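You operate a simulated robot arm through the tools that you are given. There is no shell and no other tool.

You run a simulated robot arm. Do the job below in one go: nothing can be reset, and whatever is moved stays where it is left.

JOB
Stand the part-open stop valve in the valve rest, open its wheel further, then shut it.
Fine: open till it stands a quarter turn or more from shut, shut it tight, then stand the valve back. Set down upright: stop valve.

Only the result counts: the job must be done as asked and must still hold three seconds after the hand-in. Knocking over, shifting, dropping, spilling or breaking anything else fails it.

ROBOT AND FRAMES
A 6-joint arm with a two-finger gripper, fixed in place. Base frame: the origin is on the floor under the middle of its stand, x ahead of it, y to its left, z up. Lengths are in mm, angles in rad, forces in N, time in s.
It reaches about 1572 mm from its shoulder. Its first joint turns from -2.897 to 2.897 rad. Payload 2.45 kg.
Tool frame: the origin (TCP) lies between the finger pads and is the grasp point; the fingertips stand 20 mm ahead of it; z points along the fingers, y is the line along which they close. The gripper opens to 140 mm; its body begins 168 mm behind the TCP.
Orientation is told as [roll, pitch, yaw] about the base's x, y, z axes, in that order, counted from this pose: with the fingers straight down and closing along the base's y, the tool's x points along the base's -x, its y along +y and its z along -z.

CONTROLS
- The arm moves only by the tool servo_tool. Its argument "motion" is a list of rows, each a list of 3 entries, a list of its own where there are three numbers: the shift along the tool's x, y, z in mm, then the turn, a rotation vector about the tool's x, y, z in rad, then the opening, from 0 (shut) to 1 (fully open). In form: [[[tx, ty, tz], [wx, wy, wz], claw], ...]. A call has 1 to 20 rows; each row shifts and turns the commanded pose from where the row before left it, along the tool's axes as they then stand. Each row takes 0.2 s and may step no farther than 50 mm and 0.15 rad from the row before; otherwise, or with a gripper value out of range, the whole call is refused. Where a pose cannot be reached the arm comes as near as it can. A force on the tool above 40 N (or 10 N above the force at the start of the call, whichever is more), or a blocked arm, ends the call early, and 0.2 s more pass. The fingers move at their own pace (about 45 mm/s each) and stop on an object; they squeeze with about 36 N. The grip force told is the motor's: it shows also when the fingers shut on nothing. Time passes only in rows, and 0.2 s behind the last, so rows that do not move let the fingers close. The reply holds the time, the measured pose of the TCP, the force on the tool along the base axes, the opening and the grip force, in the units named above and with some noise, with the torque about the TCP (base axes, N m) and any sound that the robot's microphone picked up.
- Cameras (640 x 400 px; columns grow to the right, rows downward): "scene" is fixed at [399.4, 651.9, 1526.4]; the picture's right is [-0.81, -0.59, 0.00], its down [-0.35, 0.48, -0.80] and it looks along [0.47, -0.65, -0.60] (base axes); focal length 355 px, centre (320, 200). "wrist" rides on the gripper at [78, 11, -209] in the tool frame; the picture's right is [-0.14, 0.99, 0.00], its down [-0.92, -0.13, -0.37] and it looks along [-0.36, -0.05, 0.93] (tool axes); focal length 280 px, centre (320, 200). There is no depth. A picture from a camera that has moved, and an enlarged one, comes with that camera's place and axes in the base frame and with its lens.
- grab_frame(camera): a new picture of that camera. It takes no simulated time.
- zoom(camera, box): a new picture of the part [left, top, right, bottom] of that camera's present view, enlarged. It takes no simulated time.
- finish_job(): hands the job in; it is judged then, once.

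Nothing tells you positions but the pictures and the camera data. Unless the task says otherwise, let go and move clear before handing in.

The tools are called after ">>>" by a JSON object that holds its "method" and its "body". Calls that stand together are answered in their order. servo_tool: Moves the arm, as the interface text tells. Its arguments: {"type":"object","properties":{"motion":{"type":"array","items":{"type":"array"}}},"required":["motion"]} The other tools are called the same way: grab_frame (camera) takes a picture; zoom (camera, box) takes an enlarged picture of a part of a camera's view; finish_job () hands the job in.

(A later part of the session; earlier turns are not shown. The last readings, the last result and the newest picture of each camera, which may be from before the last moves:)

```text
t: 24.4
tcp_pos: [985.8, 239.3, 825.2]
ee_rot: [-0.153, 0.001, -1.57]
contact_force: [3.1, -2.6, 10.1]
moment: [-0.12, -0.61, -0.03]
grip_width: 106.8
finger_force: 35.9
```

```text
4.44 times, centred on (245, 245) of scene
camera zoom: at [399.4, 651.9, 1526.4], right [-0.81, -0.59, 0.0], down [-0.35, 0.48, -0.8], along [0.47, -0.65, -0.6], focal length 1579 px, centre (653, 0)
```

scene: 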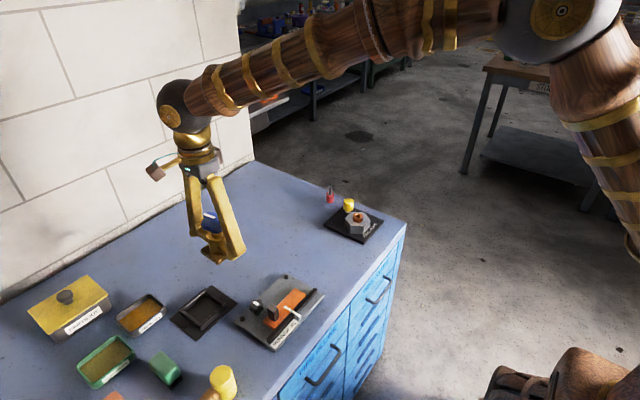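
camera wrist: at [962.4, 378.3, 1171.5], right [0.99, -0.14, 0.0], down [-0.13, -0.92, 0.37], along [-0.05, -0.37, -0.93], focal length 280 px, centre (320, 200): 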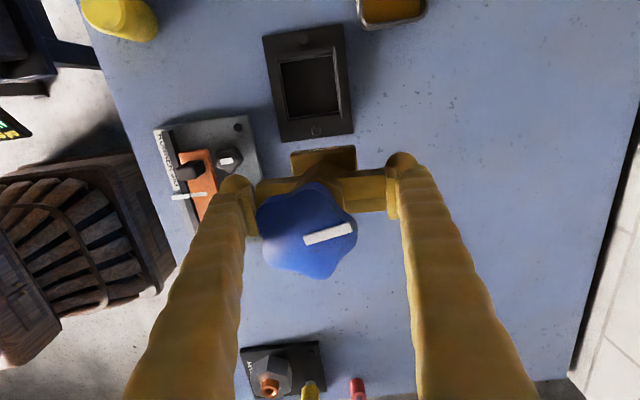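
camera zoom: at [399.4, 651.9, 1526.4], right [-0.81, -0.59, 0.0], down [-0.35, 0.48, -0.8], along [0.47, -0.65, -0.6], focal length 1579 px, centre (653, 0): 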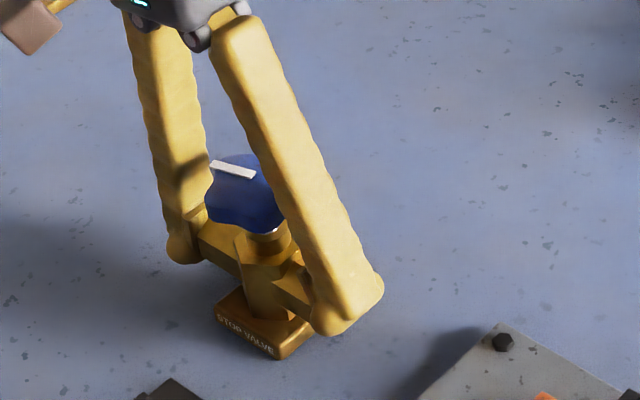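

The moment changed sign, so the base is now flat on the bench. Opening the fingers.

>>> {"method": "servo_tool", "body": {"motion": [[[0, 0, 0], [0, 0, 0], 0.8], [[0, 0, 0], [0, 0, 0], 0.85], [[0, 0, 0], [0, 0, 0], 1.0], [[0, 0, 0], [0, 0, 0], 1.0], [[0, 0, 0], [0, 0, 0], 1.0]]}}

>>> {"method": "zoom", "body": {"camera": "scene", "box": [200, 200, 290, 290]}}

>>> {"method": "zoom", "body": {"camera": "wrist", "box": [190, 80, 450, 280]}}

```text
t: 25.6
tcp_pos: [985.9, 239.8, 826.0]
ee_rot: [-0.153, -0.001, -1.571]
contact_force: [-0.8, -0.1, 0.0]
moment: [-0.01, 0.0, 0.03]
grip_width: 140.0
finger_force: 0.1
```

```text
4.44 times, centred on (245, 245) of scene
camera zoom: at [399.4, 651.9, 1526.4], right [-0.81, -0.59, 0.0], down [-0.35, 0.48, -0.8], along [0.47, -0.65, -0.6], focal length 1579 px, centre (653, 0)
```

zoom: 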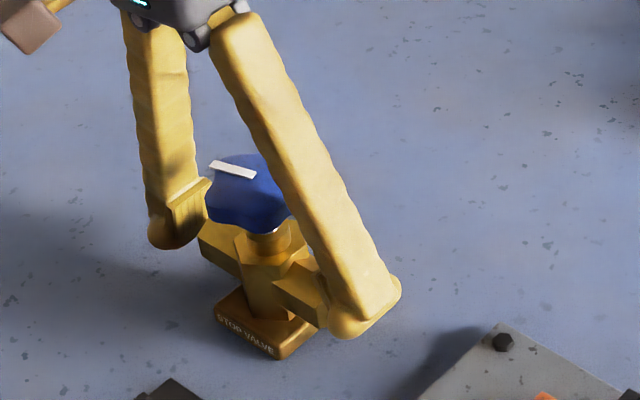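

```text
2.00 times, centred on (320, 180) of wrist
camera zoom: at [1029.4, 318.6, 1030.9], right [0.98, -0.14, -0.15], down [-0.07, -0.92, 0.38], along [-0.19, -0.37, -0.91], focal length 561 px, centre (320, 240)
```

zoom: 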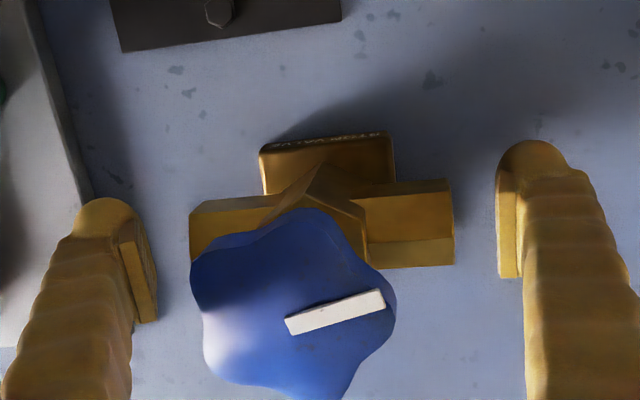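

The valve stands upright on the free bench patch. I'll back off upward along the tool axis, straighten the tool, and look at the valve again to choose a better grip.

>>> {"method": "servo_tool", "body": {"motion": [[[0, 0, -15], [0, 0, 0], 1], [[0, 0, -35], [0, 0, 0], 1], [[0, 0, -40], [0, 0, 0], 1], [[0, 0, -40], [0, 0, 0], 1], [[0, 0, 0], [-0.077, 0, 0], 1], [[0, 0, 0], [-0.076, 0, 0], 1], [[0, -20, 0], [0, 0, 0], 1], [[0, 0, 0], [0, 0, 0], 1]]}}

>>> {"method": "grab_frame", "body": {"camera": "wrist"}}

>>> {"method": "zoom", "body": {"camera": "scene", "box": [200, 200, 290, 290]}}

```text
t: 27.4
tcp_pos: [984.9, 239.9, 953.5]
ee_rot: [-0.002, 0.001, -1.572]
contact_force: [-0.1, 0.2, 0.3]
moment: [-0.06, -0.01, 0.0]
grip_width: 140.1
finger_force: 0.0
```

```text
taken
camera wrist: at [997.0, 318.4, 1163.5], right [0.99, -0.14, 0.0], down [-0.13, -0.92, 0.37], along [-0.05, -0.37, -0.93], focal length 280 px, centre (320, 200)
```

wrist: 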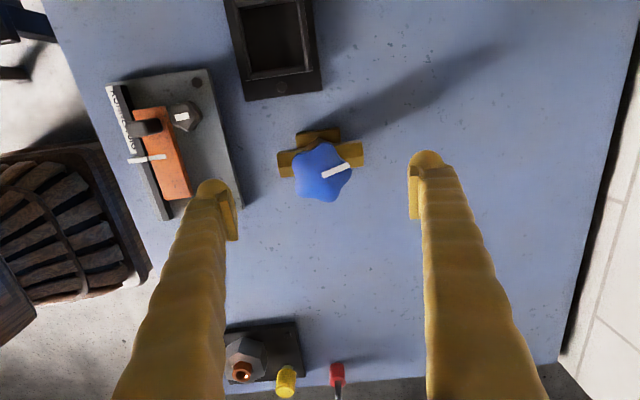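

```text
4.44 times, centred on (245, 245) of scene
camera zoom: at [399.4, 651.9, 1526.4], right [-0.81, -0.59, 0.0], down [-0.35, 0.48, -0.8], along [0.47, -0.65, -0.6], focal length 1579 px, centre (653, 0)
```

zoom: 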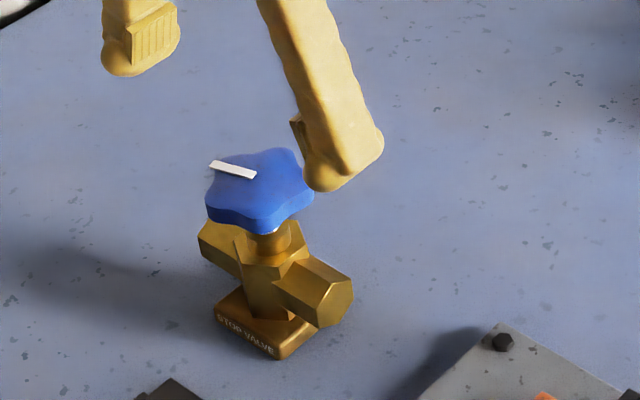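

>>> {"method": "zoom", "body": {"camera": "wrist", "box": [250, 110, 390, 220]}}

>>> {"method": "zoom", "body": {"camera": "scene", "box": [220, 225, 260, 285]}}

>>> {"method": "zoom", "body": {"camera": "scene", "box": [200, 180, 260, 260]}}

```text
3.64 times, centred on (320, 165) of wrist
camera zoom: at [997.0, 318.4, 1163.5], right [0.99, -0.14, 0.0], down [-0.13, -0.92, 0.37], along [-0.05, -0.37, -0.93], focal length 1020 px, centre (320, 327)
```

zoom: 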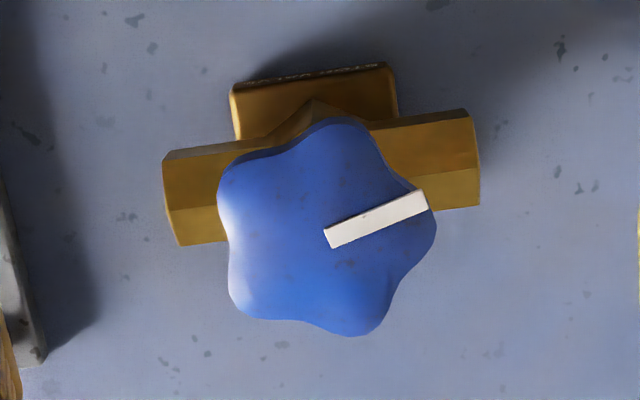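

```text
6.67 times, centred on (240, 255) of scene
camera zoom: at [399.4, 651.9, 1526.4], right [-0.81, -0.59, 0.0], down [-0.35, 0.48, -0.8], along [0.47, -0.65, -0.6], focal length 2368 px, centre (853, -167)
```

zoom: 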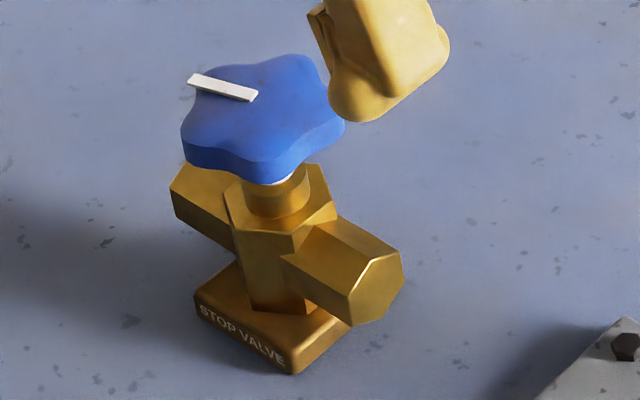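

```text
5.00 times, centred on (230, 220) of scene
camera zoom: at [399.4, 651.9, 1526.4], right [-0.81, -0.59, 0.0], down [-0.35, 0.48, -0.8], along [0.47, -0.65, -0.6], focal length 1776 px, centre (770, 100)
```

zoom: 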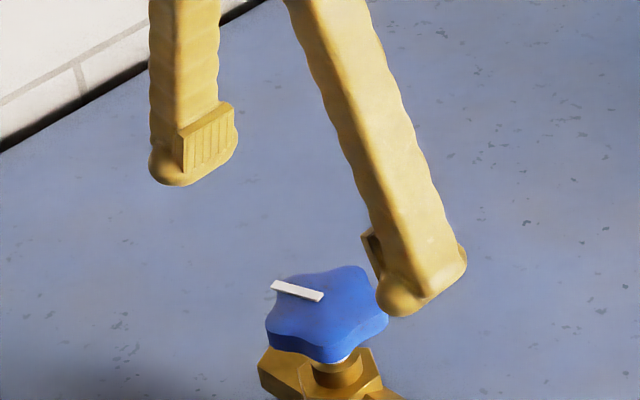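

>>> {"method": "zoom", "body": {"camera": "scene", "box": [228, 250, 256, 280]}}

>>> {"method": "zoom", "body": {"camera": "wrist", "box": [270, 125, 375, 210]}}

```text
13.33 times, centred on (242, 265) of scene
camera zoom: at [399.4, 651.9, 1526.4], right [-0.81, -0.59, 0.0], down [-0.35, 0.48, -0.8], along [0.47, -0.65, -0.6], focal length 4737 px, centre (1360, -667)
```

zoom: 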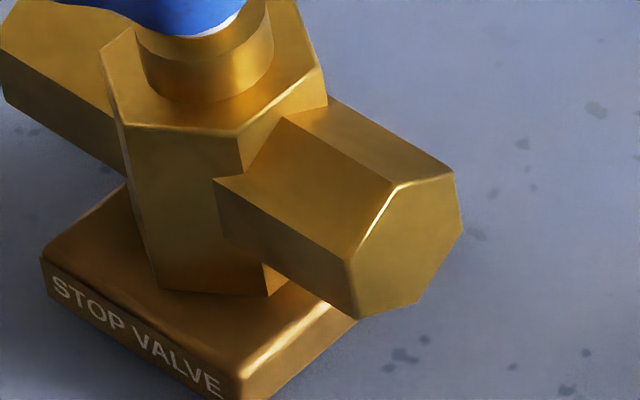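

```text
4.71 times, centred on (322, 168) of wrist
camera zoom: at [997.0, 318.4, 1163.5], right [0.99, -0.14, 0.0], down [-0.13, -0.92, 0.37], along [-0.05, -0.37, -0.93], focal length 1320 px, centre (308, 353)
```

zoom: 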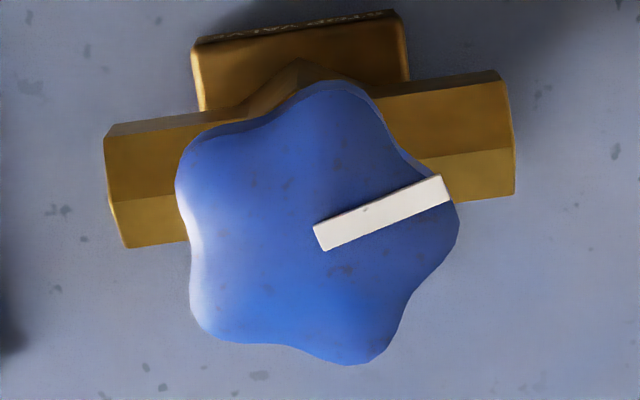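

The port ends evidently behave like domes in the grip, so squeezing across them is unstable. The wheel is a better handle: its centre is about (985.6, 237), rim z≈868–881, with a lobe facing +x and a valley facing −x, which suits the present finger direction. I'll lower around the wheel and grip it.

>>> {"method": "servo_tool", "body": {"motion": [[[-2.7, 0.7, 20], [0, 0, 0], 1], [[0, 0, 25], [0, 0, 0], 1], [[0, 0, 20], [0, 0, 0], 1], [[0, 0, 12], [0, 0, 0], 1], [[0, 0, 5], [0, 0, 0], 1], [[0, 0, 0], [0, 0, 0], 1]]}}

>>> {"method": "grab_frame", "body": {"camera": "wrist"}}

>>> {"method": "zoom", "body": {"camera": "scene", "box": [190, 190, 290, 290]}}

```text
t: 28.8
tcp_pos: [986.6, 237.6, 871.9]
ee_rot: [0.0, -0.001, -1.57]
contact_force: [0.3, -1.2, -1.1]
moment: [0.0, 0.0, 0.0]
grip_width: 140.0
finger_force: 0.1
```

```text
taken
camera wrist: at [997.9, 315.7, 1081.5], right [0.99, -0.14, 0.0], down [-0.13, -0.92, 0.37], along [-0.05, -0.36, -0.93], focal length 280 px, centre (320, 200)
```

wrist: 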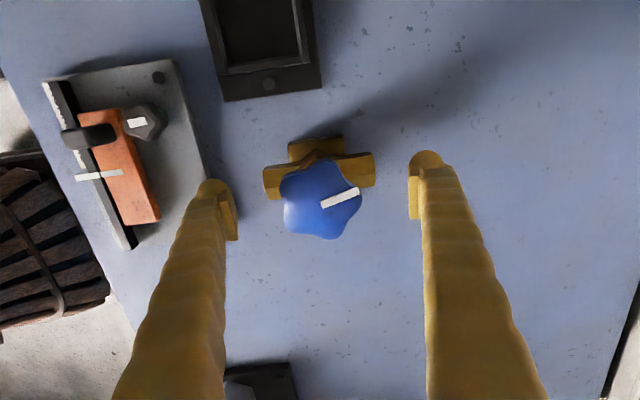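

```text
4.00 times, centred on (240, 240) of scene
camera zoom: at [399.4, 651.9, 1526.4], right [-0.81, -0.59, 0.0], down [-0.35, 0.48, -0.8], along [0.47, -0.65, -0.6], focal length 1421 px, centre (640, 40)
```

zoom: 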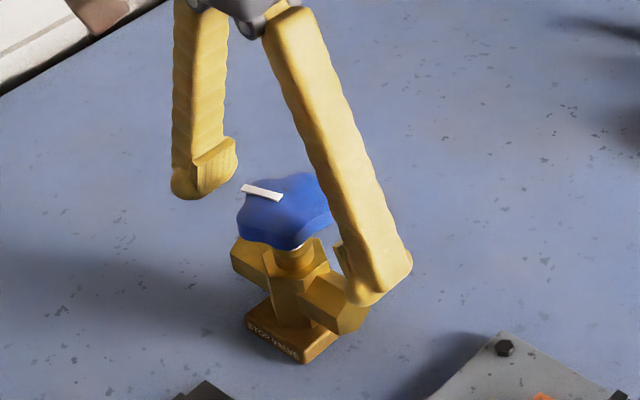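

Wheel is centred between the pads. Closing on it.

>>> {"method": "servo_tool", "body": {"motion": [[[0, 0, 0], [0, 0, 0], 0.2], [[0, 0, 0], [0, 0, 0], 0.2], [[0, 0, 0], [0, 0, 0], 0.2], [[0, 0, 0], [0, 0, 0], 0.2], [[0, 0, 0], [0, 0, 0], 0.2], [[0, 0, 0], [0, 0, 0], 0.2], [[0, 0, 0], [0, 0, 0], 0.2]]}}

>>> {"method": "grab_frame", "body": {"camera": "wrist"}}

>>> {"method": "zoom", "body": {"camera": "scene", "box": [190, 190, 290, 290]}}

```text
t: 30.4
tcp_pos: [986.0, 236.6, 873.1]
ee_rot: [-0.001, 0.0, -1.57]
contact_force: [-2.9, -1.0, 0.6]
moment: [-0.02, -0.01, 0.0]
grip_width: 60.3
finger_force: 36.3
```

```text
taken
camera wrist: at [997.8, 315.7, 1081.6], right [0.99, -0.14, 0.0], down [-0.13, -0.92, 0.37], along [-0.05, -0.37, -0.93], focal length 280 px, centre (320, 200)
```

wrist: 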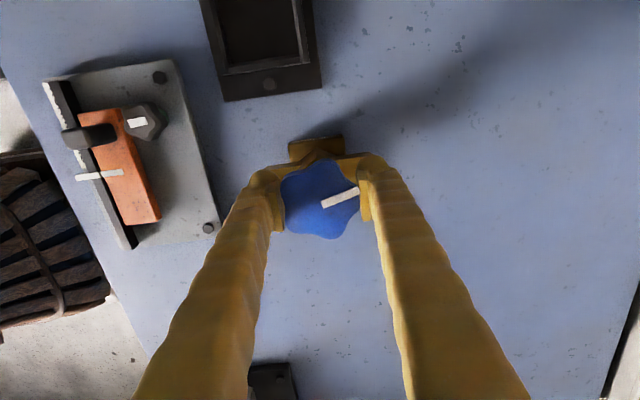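

```text
4.00 times, centred on (240, 240) of scene
camera zoom: at [399.4, 651.9, 1526.4], right [-0.81, -0.59, 0.0], down [-0.35, 0.48, -0.8], along [0.47, -0.65, -0.6], focal length 1421 px, centre (640, 40)
```

zoom: 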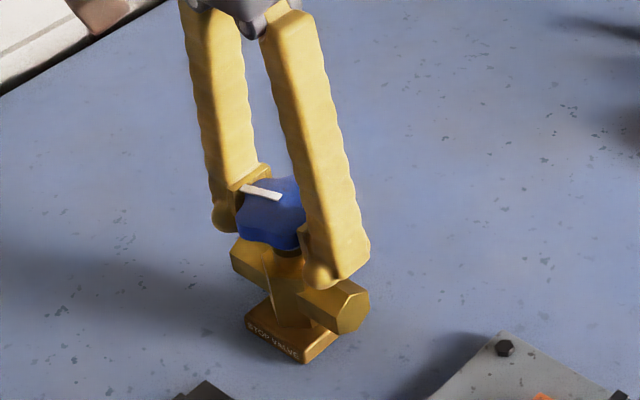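

Gripped at 60 mm. A gentle lift to test.

>>> {"method": "servo_tool", "body": {"motion": [[[0, 0, -2], [0, 0, 0], 0.2], [[0, 0, -4], [0, 0, 0], 0.2], [[0, 0, -6], [0, 0, 0], 0.2], [[0, 0, -6], [0, 0, 0], 0.2], [[0, 0, -4], [0, 0, 0], 0.2], [[0, 0, 0], [0, 0, 0], 0.2], [[0, 0, 0], [0, 0, 0], 0.2]]}}

>>> {"method": "grab_frame", "body": {"camera": "wrist"}}

>>> {"method": "zoom", "body": {"camera": "scene", "box": [190, 190, 290, 290]}}

```text
t: 32.0
tcp_pos: [986.7, 236.6, 894.8]
ee_rot: [-0.001, -0.001, -1.572]
contact_force: [0.0, 0.1, -5.8]
moment: [0.03, 0.01, 0.0]
grip_width: 60.3
finger_force: 36.5
```

```text
taken
camera wrist: at [998.0, 315.7, 1104.0], right [0.99, -0.14, 0.0], down [-0.13, -0.92, 0.37], along [-0.05, -0.37, -0.93], focal length 280 px, centre (320, 200)
```

wrist: 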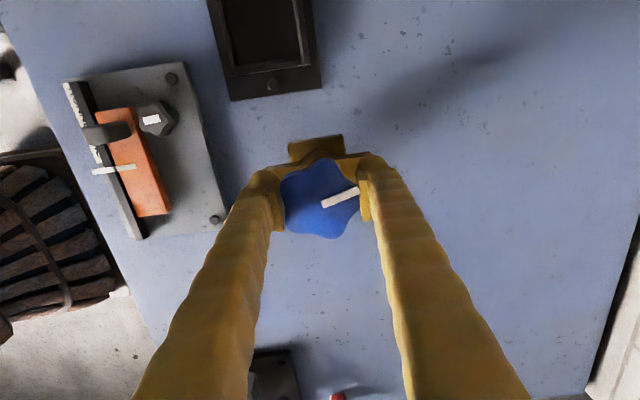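

```text
4.00 times, centred on (240, 240) of scene
camera zoom: at [399.4, 651.9, 1526.4], right [-0.81, -0.59, 0.0], down [-0.35, 0.48, -0.8], along [0.47, -0.65, -0.6], focal length 1421 px, centre (640, 40)
```

zoom: 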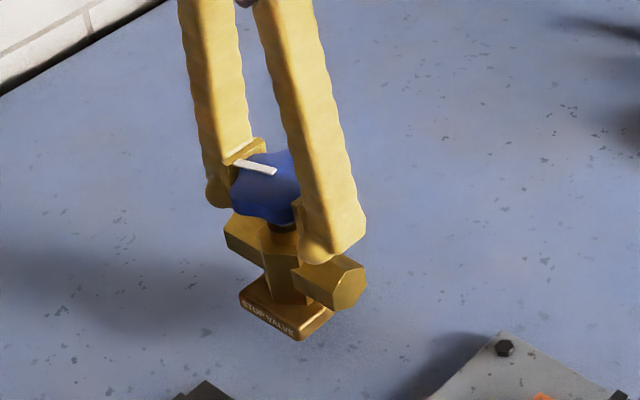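

The valve hangs upright from the wheel. I'll check its position and alignment in the hand before carrying it over the pocket (centre estimated (949.9, 381.2), about 68 mm square).

>>> {"method": "zoom", "body": {"camera": "wrist", "box": [260, 120, 380, 220]}}

>>> {"method": "zoom", "body": {"camera": "scene", "box": [230, 220, 290, 280]}}

```text
4.00 times, centred on (320, 170) of wrist
camera zoom: at [998.0, 315.7, 1104.0], right [0.99, -0.14, 0.0], down [-0.13, -0.92, 0.37], along [-0.05, -0.37, -0.93], focal length 1122 px, centre (320, 320)
```

zoom: 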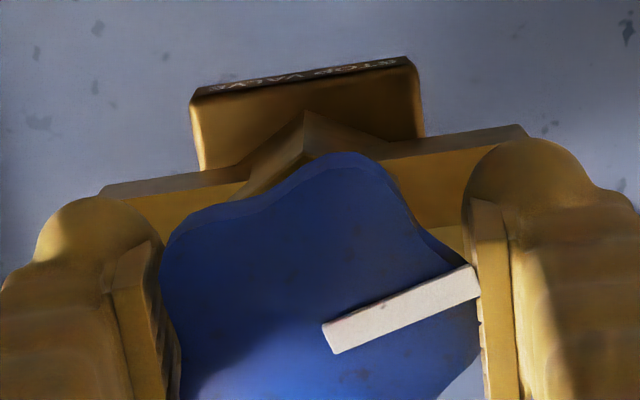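

```text
6.67 times, centred on (260, 250) of scene
camera zoom: at [399.4, 651.9, 1526.4], right [-0.81, -0.59, 0.0], down [-0.35, 0.48, -0.8], along [0.47, -0.65, -0.6], focal length 2368 px, centre (720, -133)
```

zoom: 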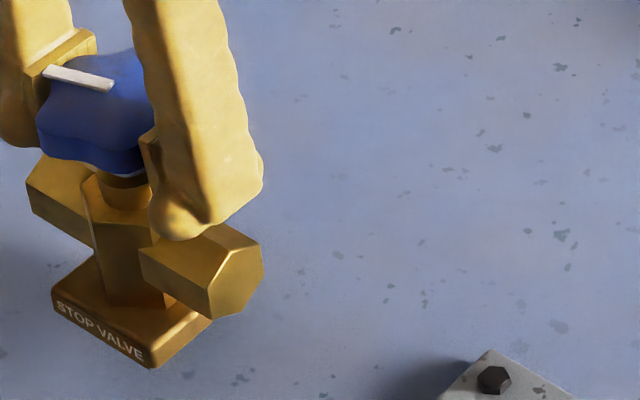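

The valve base centre is at about (986.1, 235.9) and square to the axes. I'll lift a bit more and carry it slowly to above the pocket: Δx −36, Δy +145.

>>> {"method": "servo_tool", "body": {"motion": [[[0, 0, -5], [0, 0, 0], 0.2], [[0, 0, -10], [0, 0, 0], 0.2], [[0, 0, -10], [0, 0, 0], 0.2], [[0, 0, -10], [0, 0, 0], 0.2], [[0, 0, -5], [0, 0, 0], 0.2], [[6, -1.5, 0], [0, 0, 0], 0.2], [[12, -3, 0], [0, 0, 0], 0.2], [[16, -4, 0], [0, 0, 0], 0.2], [[16, -4, 0], [0, 0, 0], 0.2], [[16, -4, 0], [0, 0, 0], 0.2], [[16, -4, 0], [0, 0, 0], 0.2], [[16, -4, 0], [0, 0, 0], 0.2], [[16, -4, 0], [0, 0, 0], 0.2], [[14, -3.5, 0], [0, 0, 0], 0.2], [[10, -2.5, 0], [0, 0, 0], 0.2], [[7.3, -1.7, 0], [0, 0, 0], 0.2], [[0, 0, 0], [0, 0, 0], 0.2], [[0, 0, 0], [0, 0, 0], 0.2]]}}

>>> {"method": "grab_frame", "body": {"camera": "wrist"}}

>>> {"method": "zoom", "body": {"camera": "wrist", "box": [240, 80, 400, 220]}}

>>> {"method": "zoom", "body": {"camera": "scene", "box": [150, 220, 260, 340]}}

```text
t: 35.8
tcp_pos: [949.2, 383.0, 933.2]
ee_rot: [0.001, 0.0, -1.571]
contact_force: [0.0, -0.6, -6.0]
moment: [0.01, 0.02, 0.0]
grip_width: 60.3
finger_force: 36.2
```

```text
taken
camera wrist: at [961.8, 461.2, 1143.7], right [0.99, -0.14, 0.0], down [-0.13, -0.92, 0.37], along [-0.05, -0.37, -0.93], focal length 280 px, centre (320, 200)
```

wrist: 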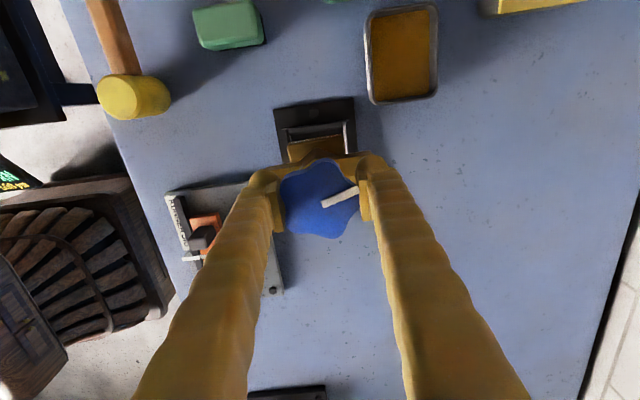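

```text
2.86 times, centred on (320, 150) of wrist
camera zoom: at [961.8, 461.2, 1143.7], right [0.99, -0.14, 0.0], down [-0.13, -0.92, 0.37], along [-0.05, -0.37, -0.93], focal length 801 px, centre (320, 343)
```

zoom: 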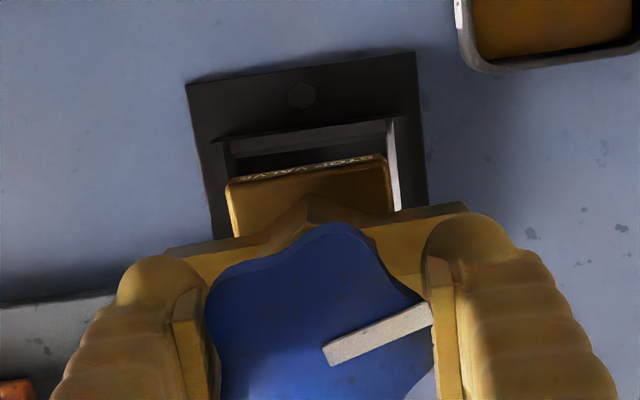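

```text
3.33 times, centred on (205, 280) of scene
camera zoom: at [399.4, 651.9, 1526.4], right [-0.81, -0.59, 0.0], down [-0.35, 0.48, -0.8], along [0.47, -0.65, -0.6], focal length 1184 px, centre (703, -67)
```

zoom: 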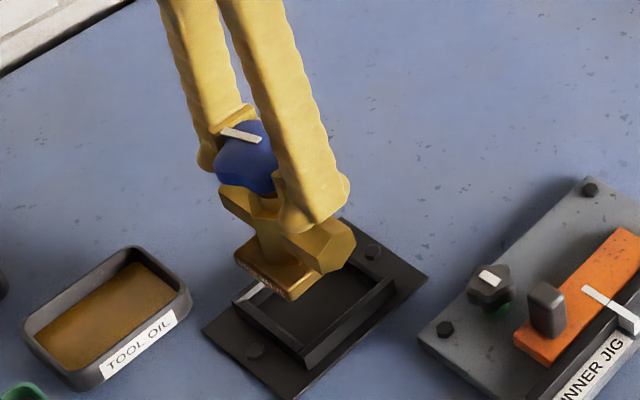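

Over the pocket, the offsets agree to within about 1 mm. Lowering in small steps to just above the frame.

>>> {"method": "servo_tool", "body": {"motion": [[[0, 0, 6], [0, 0, 0], 0.2], [[0, 0, 8], [0, 0, 0], 0.2], [[0, 0, 8], [0, 0, 0], 0.2], [[0, 0, 6], [0, 0, 0], 0.2], [[0, 0, 4], [0, 0, 0], 0.2], [[0, 0, 0], [0, 0, 0], 0.2], [[0, 0, 0], [0, 0, 0], 0.2]]}}

>>> {"method": "zoom", "body": {"camera": "wrist", "box": [240, 80, 400, 220]}}

>>> {"method": "zoom", "body": {"camera": "scene", "box": [170, 260, 250, 340]}}

```text
t: 37.4
tcp_pos: [950.0, 380.7, 901.7]
ee_rot: [-0.001, -0.001, -1.571]
contact_force: [-0.5, -0.1, -6.8]
moment: [0.0, -0.03, -0.01]
grip_width: 59.8
finger_force: 36.3
```

```text
2.86 times, centred on (320, 150) of wrist
camera zoom: at [962.3, 460.9, 1111.7], right [0.99, -0.14, 0.0], down [-0.13, -0.92, 0.37], along [-0.05, -0.37, -0.93], focal length 801 px, centre (320, 343)
```

zoom: 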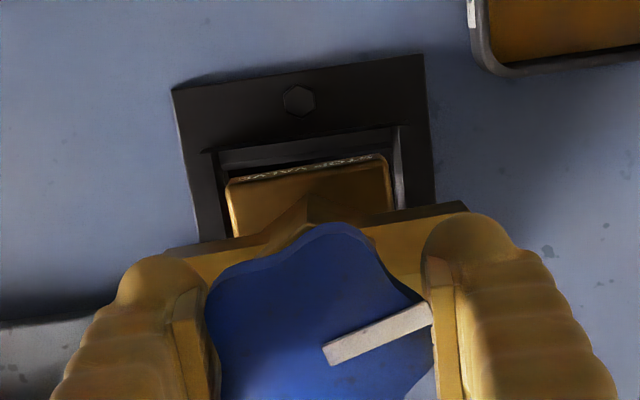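

```text
5.00 times, centred on (210, 300) of scene
camera zoom: at [399.4, 651.9, 1526.4], right [-0.81, -0.59, 0.0], down [-0.35, 0.48, -0.8], along [0.47, -0.65, -0.6], focal length 1776 px, centre (870, -300)
```

zoom: 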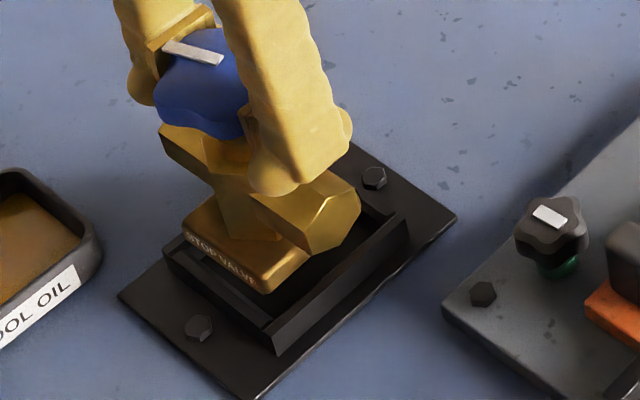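

Gaps look even on both sides. Lowering into the pocket slowly.

>>> {"method": "servo_tool", "body": {"motion": [[[0, 0, 4], [0, 0, 0], 0.2], [[0, 0, 4], [0, 0, 0], 0.2], [[0, 0, 4], [0, 0, 0], 0.2], [[0, 0, 3], [0, 0, 0], 0.2], [[0, 0, 2], [0, 0, 0], 0.2], [[0, 0, 0], [0, 0, 0], 0.2]]}}

>>> {"method": "zoom", "body": {"camera": "wrist", "box": [240, 80, 400, 220]}}

>>> {"method": "zoom", "body": {"camera": "scene", "box": [170, 260, 250, 340]}}

```text
t: 38.8
tcp_pos: [950.4, 382.3, 886.4]
ee_rot: [-0.001, 0.001, -1.572]
contact_force: [0.1, 0.9, -7.6]
moment: [-0.01, 0.02, 0.0]
grip_width: 60.2
finger_force: 36.1
```

```text
2.86 times, centred on (320, 150) of wrist
camera zoom: at [961.8, 461.2, 1094.7], right [0.99, -0.14, 0.0], down [-0.13, -0.92, 0.37], along [-0.05, -0.37, -0.93], focal length 801 px, centre (320, 343)
```

zoom: 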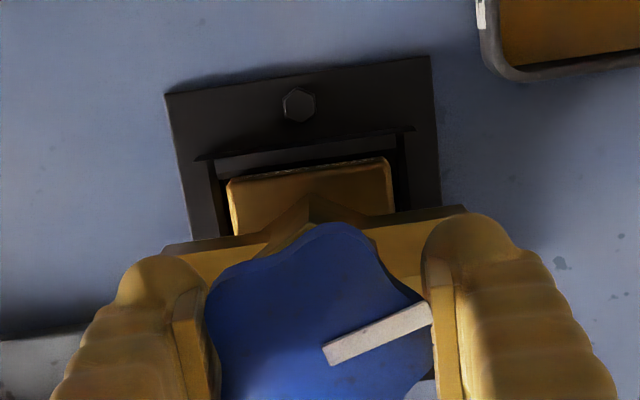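

```text
5.00 times, centred on (210, 300) of scene
camera zoom: at [399.4, 651.9, 1526.4], right [-0.81, -0.59, 0.0], down [-0.35, 0.48, -0.8], along [0.47, -0.65, -0.6], focal length 1776 px, centre (870, -300)
```

zoom: 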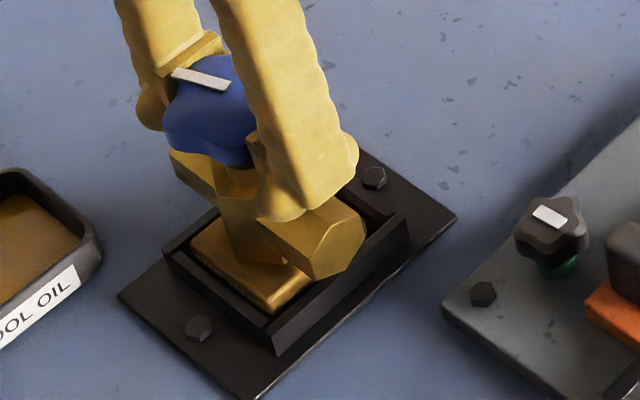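

The base is inside the frame. Continuing down to the floor of the pocket.

>>> {"method": "servo_tool", "body": {"motion": [[[0, 0, 2], [0, 0, 0], 0.2], [[0, 0, 2], [0, 0, 0], 0.2], [[0, 0, 1.5], [0, 0, 0], 0.2], [[0, 0, 1], [0, 0, 0], 0.2], [[0, 0, 1], [0, 0, 0], 0.2], [[0, 0, 0], [0, 0, 0], 0.2]]}}

```text
t: 40.2
tcp_pos: [951.2, 382.7, 877.0]
ee_rot: [-0.001, 0.0, -1.572]
contact_force: [-0.8, 0.4, -6.0]
moment: [-0.01, -0.03, 0.0]
grip_width: 60.0
finger_force: 36.4
```

>>> {"method": "servo_tool", "body": {"motion": [[[0, 0, 1], [0, 0, 0], 0.2], [[0, 0, 1], [0, 0, 0], 0.2], [[0, 0, 0], [0, 0, 0], 0.2]]}}

>>> {"method": "zoom", "body": {"camera": "scene", "box": [170, 260, 250, 340]}}

```text
t: 41.0
tcp_pos: [952.4, 382.0, 877.0]
ee_rot: [0.0, 0.0, -1.571]
contact_force: [-3.4, -4.4, 10.9]
moment: [-0.09, -0.25, 0.01]
grip_width: 59.6
finger_force: 36.0
```

```text
5.00 times, centred on (210, 300) of scene
camera zoom: at [399.4, 651.9, 1526.4], right [-0.81, -0.59, 0.0], down [-0.35, 0.48, -0.8], along [0.47, -0.65, -0.6], focal length 1776 px, centre (870, -300)
```

zoom: 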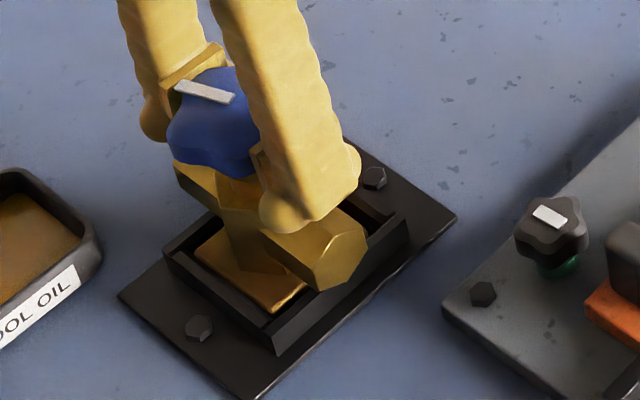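

The valve is seated on the pocket floor (upward force appears). Now open: turn the wheel counter-clockwise seen from above (tool −z rotation), in small steps while watching the torque.

>>> {"method": "servo_tool", "body": {"motion": [[[0, 0, 0], [0, 0, -0.05], 0.2], [[0, 0, 0], [0, 0, -0.08], 0.2], [[0, 0, 0], [0, 0, -0.08], 0.2], [[0, 0, 0], [0, 0, -0.08], 0.2], [[0, 0, 0], [0, 0, -0.08], 0.2]]}}

>>> {"method": "zoom", "body": {"camera": "scene", "box": [170, 260, 250, 340]}}

>>> {"method": "zoom", "body": {"camera": "wrist", "box": [240, 110, 400, 240]}}

```text
t: 42.2
tcp_pos: [950.0, 381.4, 876.7]
ee_rot: [-0.001, -0.001, -1.199]
contact_force: [-1.1, -0.1, 22.7]
moment: [0.31, -0.04, 0.02]
grip_width: 60.1
finger_force: 36.6
```

```text
5.00 times, centred on (210, 300) of scene
camera zoom: at [399.4, 651.9, 1526.4], right [-0.81, -0.59, 0.0], down [-0.35, 0.48, -0.8], along [0.47, -0.65, -0.6], focal length 1776 px, centre (870, -300)
```

zoom: 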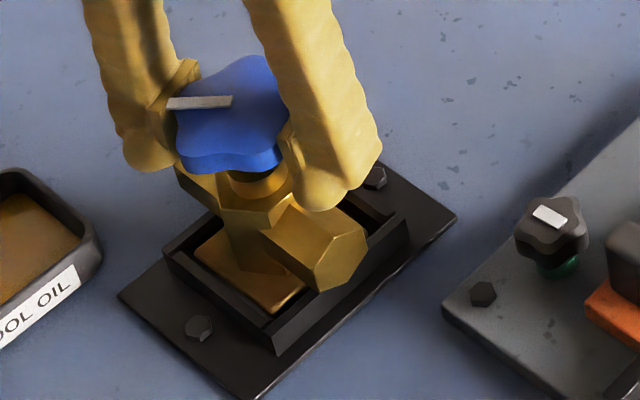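

```text
3.08 times, centred on (320, 175) of wrist
camera zoom: at [932.6, 459.8, 1086.0], right [0.97, 0.23, 0.0], down [0.21, -0.9, 0.37], along [0.09, -0.36, -0.93], focal length 863 px, centre (320, 277)
```

zoom: 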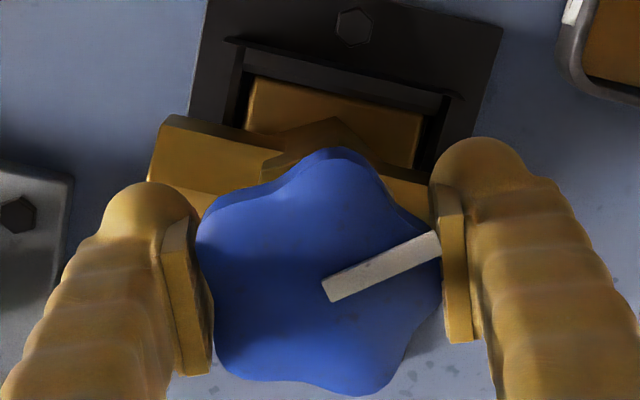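

The wheel turns and the body stays put. Continuing to open, easing the downward force slightly.

>>> {"method": "servo_tool", "body": {"motion": [[[0, 0, -0.3], [0, 0, -0.1], 0.2], [[0, 0, -0.3], [0, 0, -0.1], 0.2], [[0, 0, -0.2], [0, 0, -0.1], 0.2], [[0, 0, -0.2], [0, 0, -0.1], 0.2], [[0, 0, 0], [0, 0, -0.1], 0.2], [[0, 0, 0], [0, 0, -0.1], 0.2]]}}

>>> {"method": "zoom", "body": {"camera": "scene", "box": [170, 260, 250, 340]}}

>>> {"method": "zoom", "body": {"camera": "wrist", "box": [240, 110, 400, 240]}}

```text
t: 43.6
tcp_pos: [950.7, 381.7, 876.6]
ee_rot: [-0.001, 0.0, -0.601]
contact_force: [3.5, 1.2, 5.7]
moment: [-0.12, -0.13, -0.02]
grip_width: 60.0
finger_force: 35.6
```

```text
5.00 times, centred on (210, 300) of scene
camera zoom: at [399.4, 651.9, 1526.4], right [-0.81, -0.59, 0.0], down [-0.35, 0.48, -0.8], along [0.47, -0.65, -0.6], focal length 1776 px, centre (870, -300)
```

zoom: 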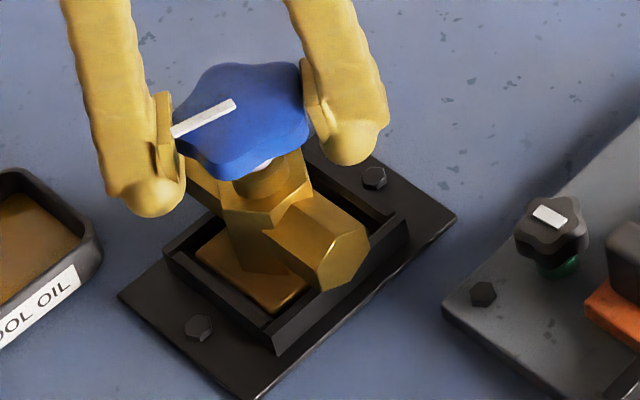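

```text
3.08 times, centred on (320, 175) of wrist
camera zoom: at [892.2, 436.1, 1086.0], right [0.67, 0.74, 0.0], down [0.69, -0.62, 0.37], along [0.27, -0.25, -0.93], focal length 863 px, centre (320, 277)
```

zoom: 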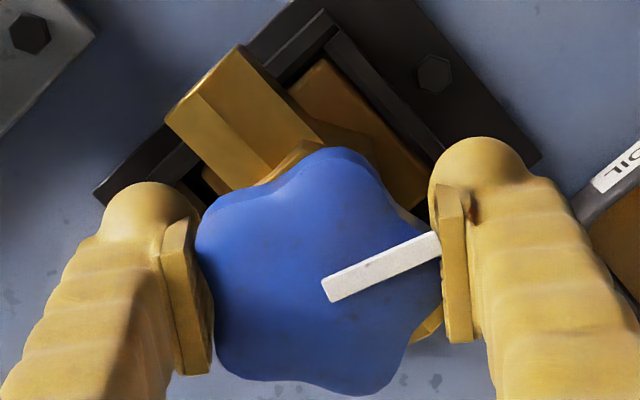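

About 0.97 rad opened so far with no resistance. Continuing past a quarter turn from where it started.

>>> {"method": "servo_tool", "body": {"motion": [[[0, 0, 0], [0, 0, -0.1], 0.2], [[0, 0, 0], [0, 0, -0.1], 0.2], [[0, 0, 0], [0, 0, -0.1], 0.2], [[0, 0, 0], [0, 0, -0.1], 0.2], [[0, 0, 0], [0, 0, -0.1], 0.2], [[0, 0, 0], [0, 0, -0.1], 0.2], [[0, 0, 0], [0, 0, -0.1], 0.2]]}}

>>> {"method": "zoom", "body": {"camera": "scene", "box": [170, 260, 250, 340]}}

>>> {"method": "zoom", "body": {"camera": "wrist", "box": [240, 110, 400, 240]}}

```text
t: 45.2
tcp_pos: [950.4, 381.4, 876.9]
ee_rot: [0.0, 0.001, 0.1]
contact_force: [-0.2, -0.2, -3.5]
moment: [-0.05, -0.06, -0.01]
grip_width: 60.0
finger_force: 35.9
```

```text
5.00 times, centred on (210, 300) of scene
camera zoom: at [399.4, 651.9, 1526.4], right [-0.81, -0.59, 0.0], down [-0.35, 0.48, -0.8], along [0.47, -0.65, -0.6], focal length 1776 px, centre (870, -300)
```

zoom: 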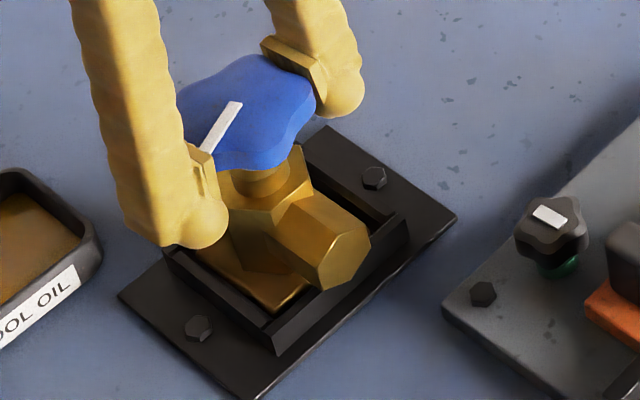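

```text
3.08 times, centred on (320, 175) of wrist
camera zoom: at [872.1, 385.8, 1086.1], right [0.04, 1.0, 0.0], down [0.93, -0.04, 0.37], along [0.37, -0.01, -0.93], focal length 863 px, centre (320, 277)
```

zoom: 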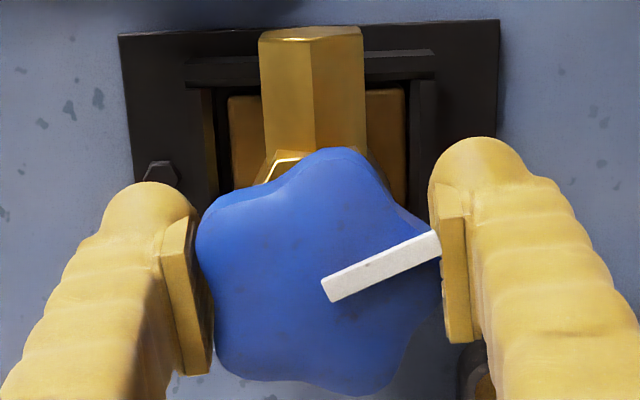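

It's now about 96° further open than at the start, body unmoved. Now shutting: turn clockwise (tool +z), pressing very lightly.

>>> {"method": "servo_tool", "body": {"motion": [[[0, 0, 0.3], [0, 0, 0.06], 0.2], [[0, 0, 0.2], [0, 0, 0.12], 0.2], [[0, 0, 0], [0, 0, 0.12], 0.2], [[0, 0, 0], [0, 0, 0.12], 0.2], [[0, 0, 0], [0, 0, 0.12], 0.2], [[0, 0, 0], [0, 0, 0.12], 0.2], [[0, 0, 0], [0, 0, 0.12], 0.2], [[0, 0, 0], [0, 0, 0.12], 0.2], [[0, 0, 0], [0, 0, 0.12], 0.2], [[0, 0, 0], [0, 0, 0.12], 0.2], [[0, 0, 0], [0, 0, 0.12], 0.2], [[0, 0, 0], [0, 0, 0.12], 0.2], [[0, 0, 0], [0, 0, 0.12], 0.2]]}}

>>> {"method": "zoom", "body": {"camera": "scene", "box": [170, 260, 250, 340]}}

>>> {"method": "zoom", "body": {"camera": "wrist", "box": [240, 110, 400, 240]}}

```text
t: 48.0
tcp_pos: [949.6, 383.0, 877.1]
ee_rot: [0.0, 0.001, -1.404]
contact_force: [-7.5, -7.4, 10.2]
moment: [-0.07, 0.18, -0.01]
grip_width: 60.0
finger_force: 36.2
```

```text
5.00 times, centred on (210, 300) of scene
camera zoom: at [399.4, 651.9, 1526.4], right [-0.81, -0.59, 0.0], down [-0.35, 0.48, -0.8], along [0.47, -0.65, -0.6], focal length 1776 px, centre (870, -300)
```

zoom: 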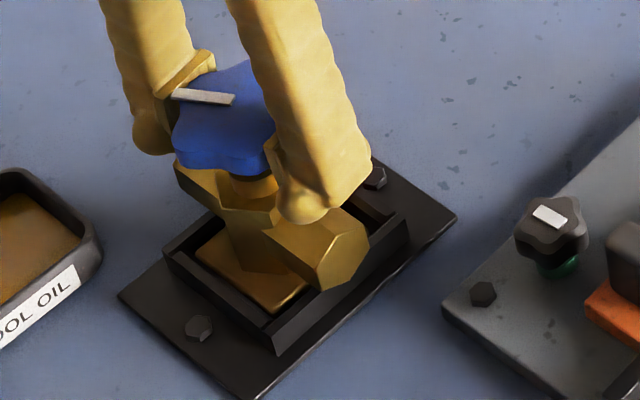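

```text
3.08 times, centred on (320, 175) of wrist
camera zoom: at [948.5, 461.6, 1086.1], right [1.0, 0.03, 0.0], down [0.03, -0.93, 0.37], along [0.01, -0.37, -0.93], focal length 863 px, centre (320, 277)
```

zoom: 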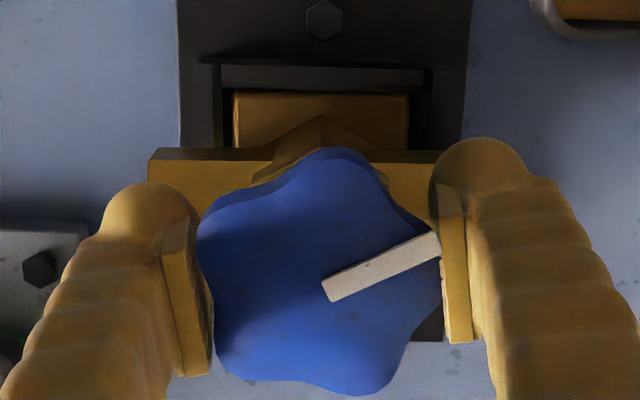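

Back near the starting angle with almost no torque. Continuing clockwise in smaller steps, watching for the stop.

>>> {"method": "servo_tool", "body": {"motion": [[[0, 0, 0], [0, 0, 0.08], 0.2], [[0, 0, 0], [0, 0, 0.08], 0.2], [[0, 0, 0], [0, 0, 0.08], 0.2], [[0, 0, 0], [0, 0, 0.08], 0.2], [[0, 0, 0], [0, 0, 0.08], 0.2]]}}

>>> {"method": "zoom", "body": {"camera": "wrist", "box": [240, 110, 400, 240]}}

```text
t: 49.2
tcp_pos: [950.0, 381.6, 876.3]
ee_rot: [0.001, 0.0, -1.803]
contact_force: [-4.6, -6.3, 9.1]
moment: [-0.34, -0.01, 0.03]
grip_width: 59.8
finger_force: 35.8
```

```text
3.08 times, centred on (320, 175) of wrist
camera zoom: at [979.7, 456.4, 1086.2], right [0.93, -0.36, 0.0], down [-0.34, -0.87, 0.37], along [-0.13, -0.34, -0.93], focal length 863 px, centre (320, 277)
```

zoom: 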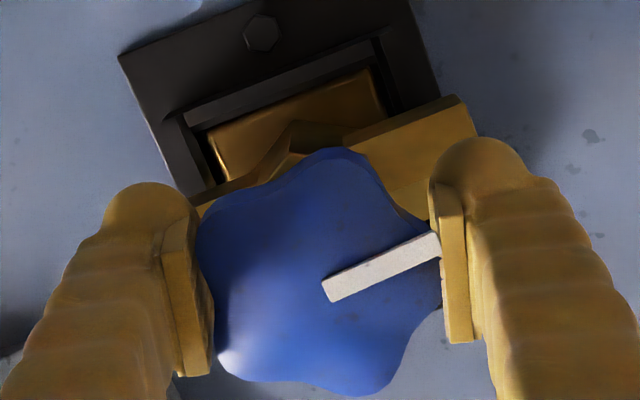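

>>> {"method": "servo_tool", "body": {"motion": [[[0, 0, 0], [0, 0, 0.08], 0.2], [[0, 0, 0], [0, 0, 0.08], 0.2], [[0, 0, 0], [0, 0, 0.08], 0.2], [[0, 0, 0], [0, 0, 0.08], 0.2], [[0, 0, 0], [0, 0, 0.08], 0.2]]}}

>>> {"method": "zoom", "body": {"camera": "wrist", "box": [240, 110, 400, 240]}}

>>> {"method": "zoom", "body": {"camera": "scene", "box": [170, 260, 250, 340]}}

```text
t: 50.4
tcp_pos: [950.3, 382.9, 876.5]
ee_rot: [-0.001, -0.001, -2.204]
contact_force: [-0.1, -2.9, 6.5]
moment: [-0.25, -0.26, 0.04]
grip_width: 60.2
finger_force: 35.9
```

```text
3.08 times, centred on (320, 175) of wrist
camera zoom: at [1006.0, 439.9, 1086.2], right [0.72, -0.7, 0.0], down [-0.65, -0.67, 0.37], along [-0.26, -0.26, -0.93], focal length 863 px, centre (320, 277)
```

zoom: 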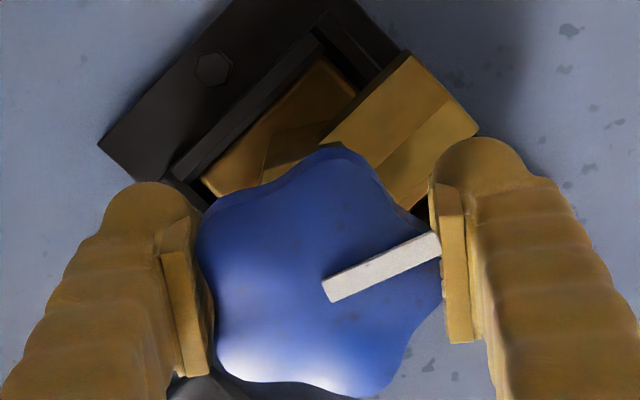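

```text
5.00 times, centred on (210, 300) of scene
camera zoom: at [399.4, 651.9, 1526.4], right [-0.81, -0.59, 0.0], down [-0.35, 0.48, -0.8], along [0.47, -0.65, -0.6], focal length 1776 px, centre (870, -300)
```

zoom: 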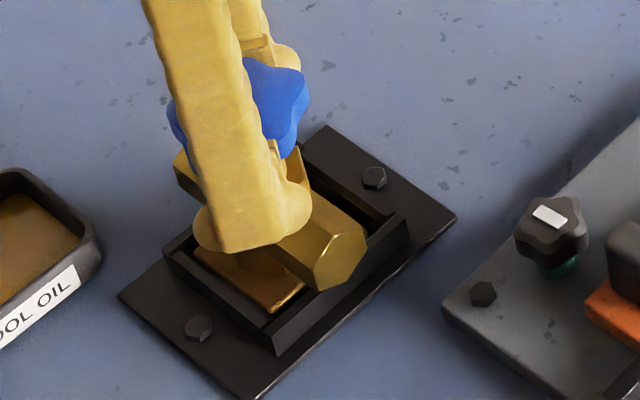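

>>> {"method": "servo_tool", "body": {"motion": [[[0, 0, 0], [0, 0, 0.08], 0.2], [[0, 0, 0], [0, 0, 0.08], 0.2], [[0, 0, 0], [0, 0, 0.08], 0.2], [[0, 0, 0], [0, 0, 0.08], 0.2]]}}

>>> {"method": "zoom", "body": {"camera": "wrist", "box": [240, 110, 400, 240]}}

>>> {"method": "grab_frame", "body": {"camera": "scene"}}

```text
t: 51.4
tcp_pos: [950.4, 382.6, 875.8]
ee_rot: [-0.001, 0.0, -2.522]
contact_force: [-3.8, -2.2, 12.1]
moment: [-0.01, -0.06, 0.58]
grip_width: 60.0
finger_force: 35.9
```

```text
3.08 times, centred on (320, 175) of wrist
camera zoom: at [1020.9, 419.3, 1086.1], right [0.46, -0.89, 0.0], down [-0.82, -0.43, 0.37], along [-0.33, -0.17, -0.93], focal length 863 px, centre (320, 277)
```

zoom: 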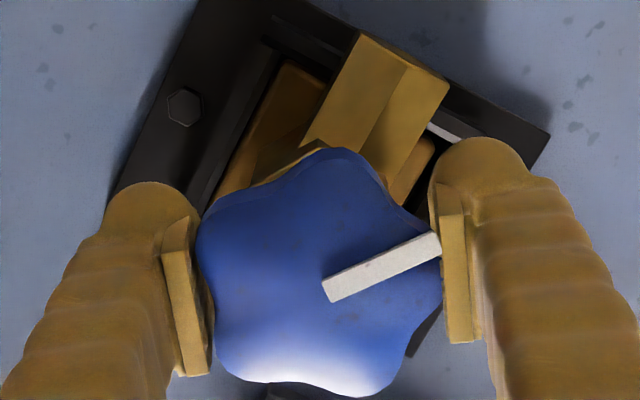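

```text
taken
```

scene: 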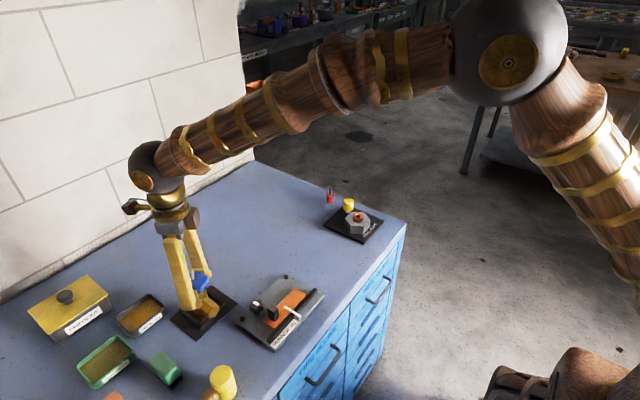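

Resistance has appeared (0.58 N·m), so the wheel is reaching its shut stop. I'll tighten a little further in small steps.

>>> {"method": "servo_tool", "body": {"motion": [[[0, 0, 0], [0, 0, 0.03], 0.2], [[0, 0, 0], [0, 0, 0.03], 0.2], [[0, 0, 0], [0, 0, 0], 0.2]]}}

>>> {"method": "zoom", "body": {"camera": "wrist", "box": [240, 110, 400, 240]}}

>>> {"method": "zoom", "body": {"camera": "scene", "box": [170, 260, 250, 340]}}

```text
t: 52.2
tcp_pos: [951.3, 381.4, 876.5]
ee_rot: [0.001, 0.0, -2.58]
contact_force: [-7.8, -12.9, 13.5]
moment: [-0.4, 0.15, 0.63]
grip_width: 60.2
finger_force: 36.1
```

```text
3.08 times, centred on (320, 175) of wrist
camera zoom: at [1022.9, 414.7, 1086.2], right [0.41, -0.91, 0.0], down [-0.85, -0.38, 0.37], along [-0.34, -0.15, -0.93], focal length 863 px, centre (320, 277)
```

zoom: 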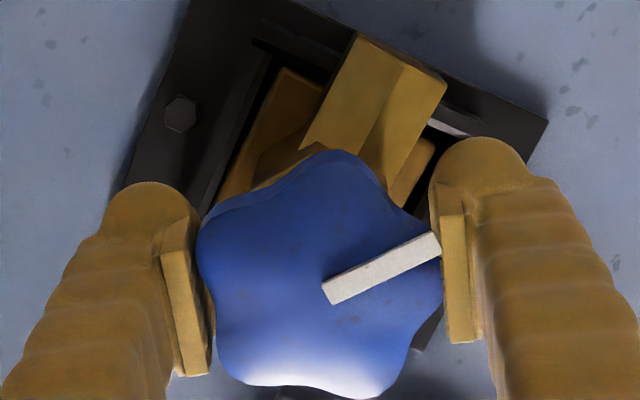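

```text
5.00 times, centred on (210, 300) of scene
camera zoom: at [399.4, 651.9, 1526.4], right [-0.81, -0.59, 0.0], down [-0.35, 0.48, -0.8], along [0.47, -0.65, -0.6], focal length 1776 px, centre (870, -300)
```

zoom: 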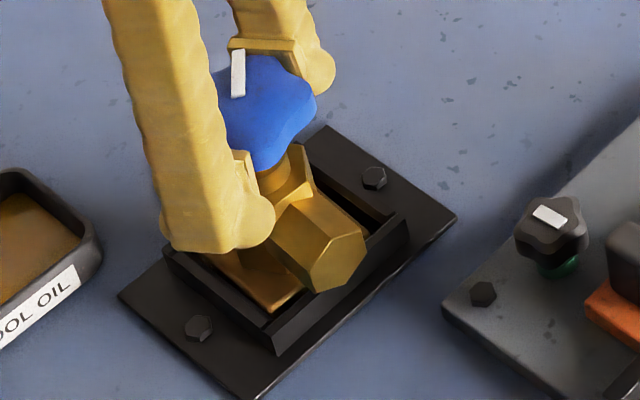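

The body is now turning with the wheel inside the pocket's play, so the wheel is against its stop; I'll continue until the pocket walls take the torque and it is firmly tight.

>>> {"method": "servo_tool", "body": {"motion": [[[0, 0, 0], [0, 0, 0.03], 0.2], [[0, 0, 0], [0, 0, 0.03], 0.2], [[0, 0, 0], [0, 0, 0.03], 0.2], [[0, 0, 0], [0, 0, 0], 0.2]]}}

>>> {"method": "zoom", "body": {"camera": "wrist", "box": [240, 110, 400, 240]}}

>>> {"method": "zoom", "body": {"camera": "scene", "box": [170, 260, 250, 340]}}

```text
t: 53.2
tcp_pos: [952.3, 380.5, 876.2]
ee_rot: [-0.01, 0.001, -2.63]
contact_force: [-8.5, 17.9, 17.5]
moment: [0.44, -0.01, 0.73]
grip_width: 60.1
finger_force: 36.1
out of reach, approached as far as the arm can: row 2
```

```text
3.08 times, centred on (320, 175) of wrist
camera zoom: at [1026.6, 406.8, 1086.5], right [0.36, -0.93, -0.01], down [-0.87, -0.34, 0.37], along [-0.35, -0.13, -0.93], focal length 863 px, centre (320, 277)
```

zoom: 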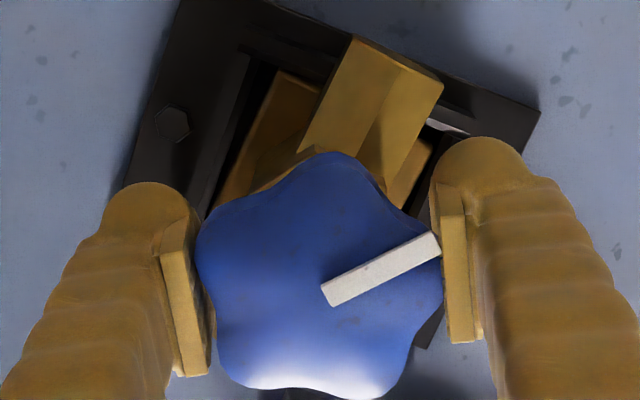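

```text
5.00 times, centred on (210, 300) of scene
camera zoom: at [399.4, 651.9, 1526.4], right [-0.81, -0.59, 0.0], down [-0.35, 0.48, -0.8], along [0.47, -0.65, -0.6], focal length 1776 px, centre (870, -300)
```

zoom: 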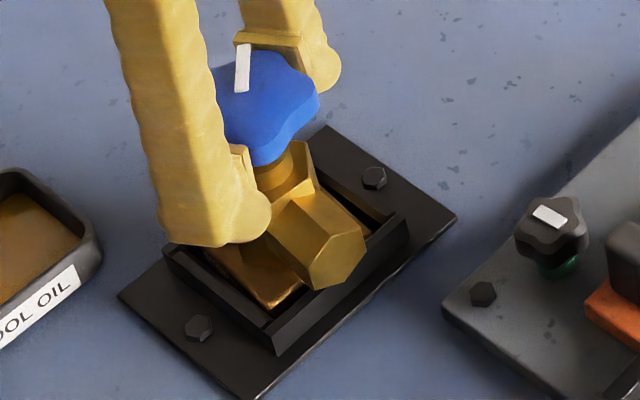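

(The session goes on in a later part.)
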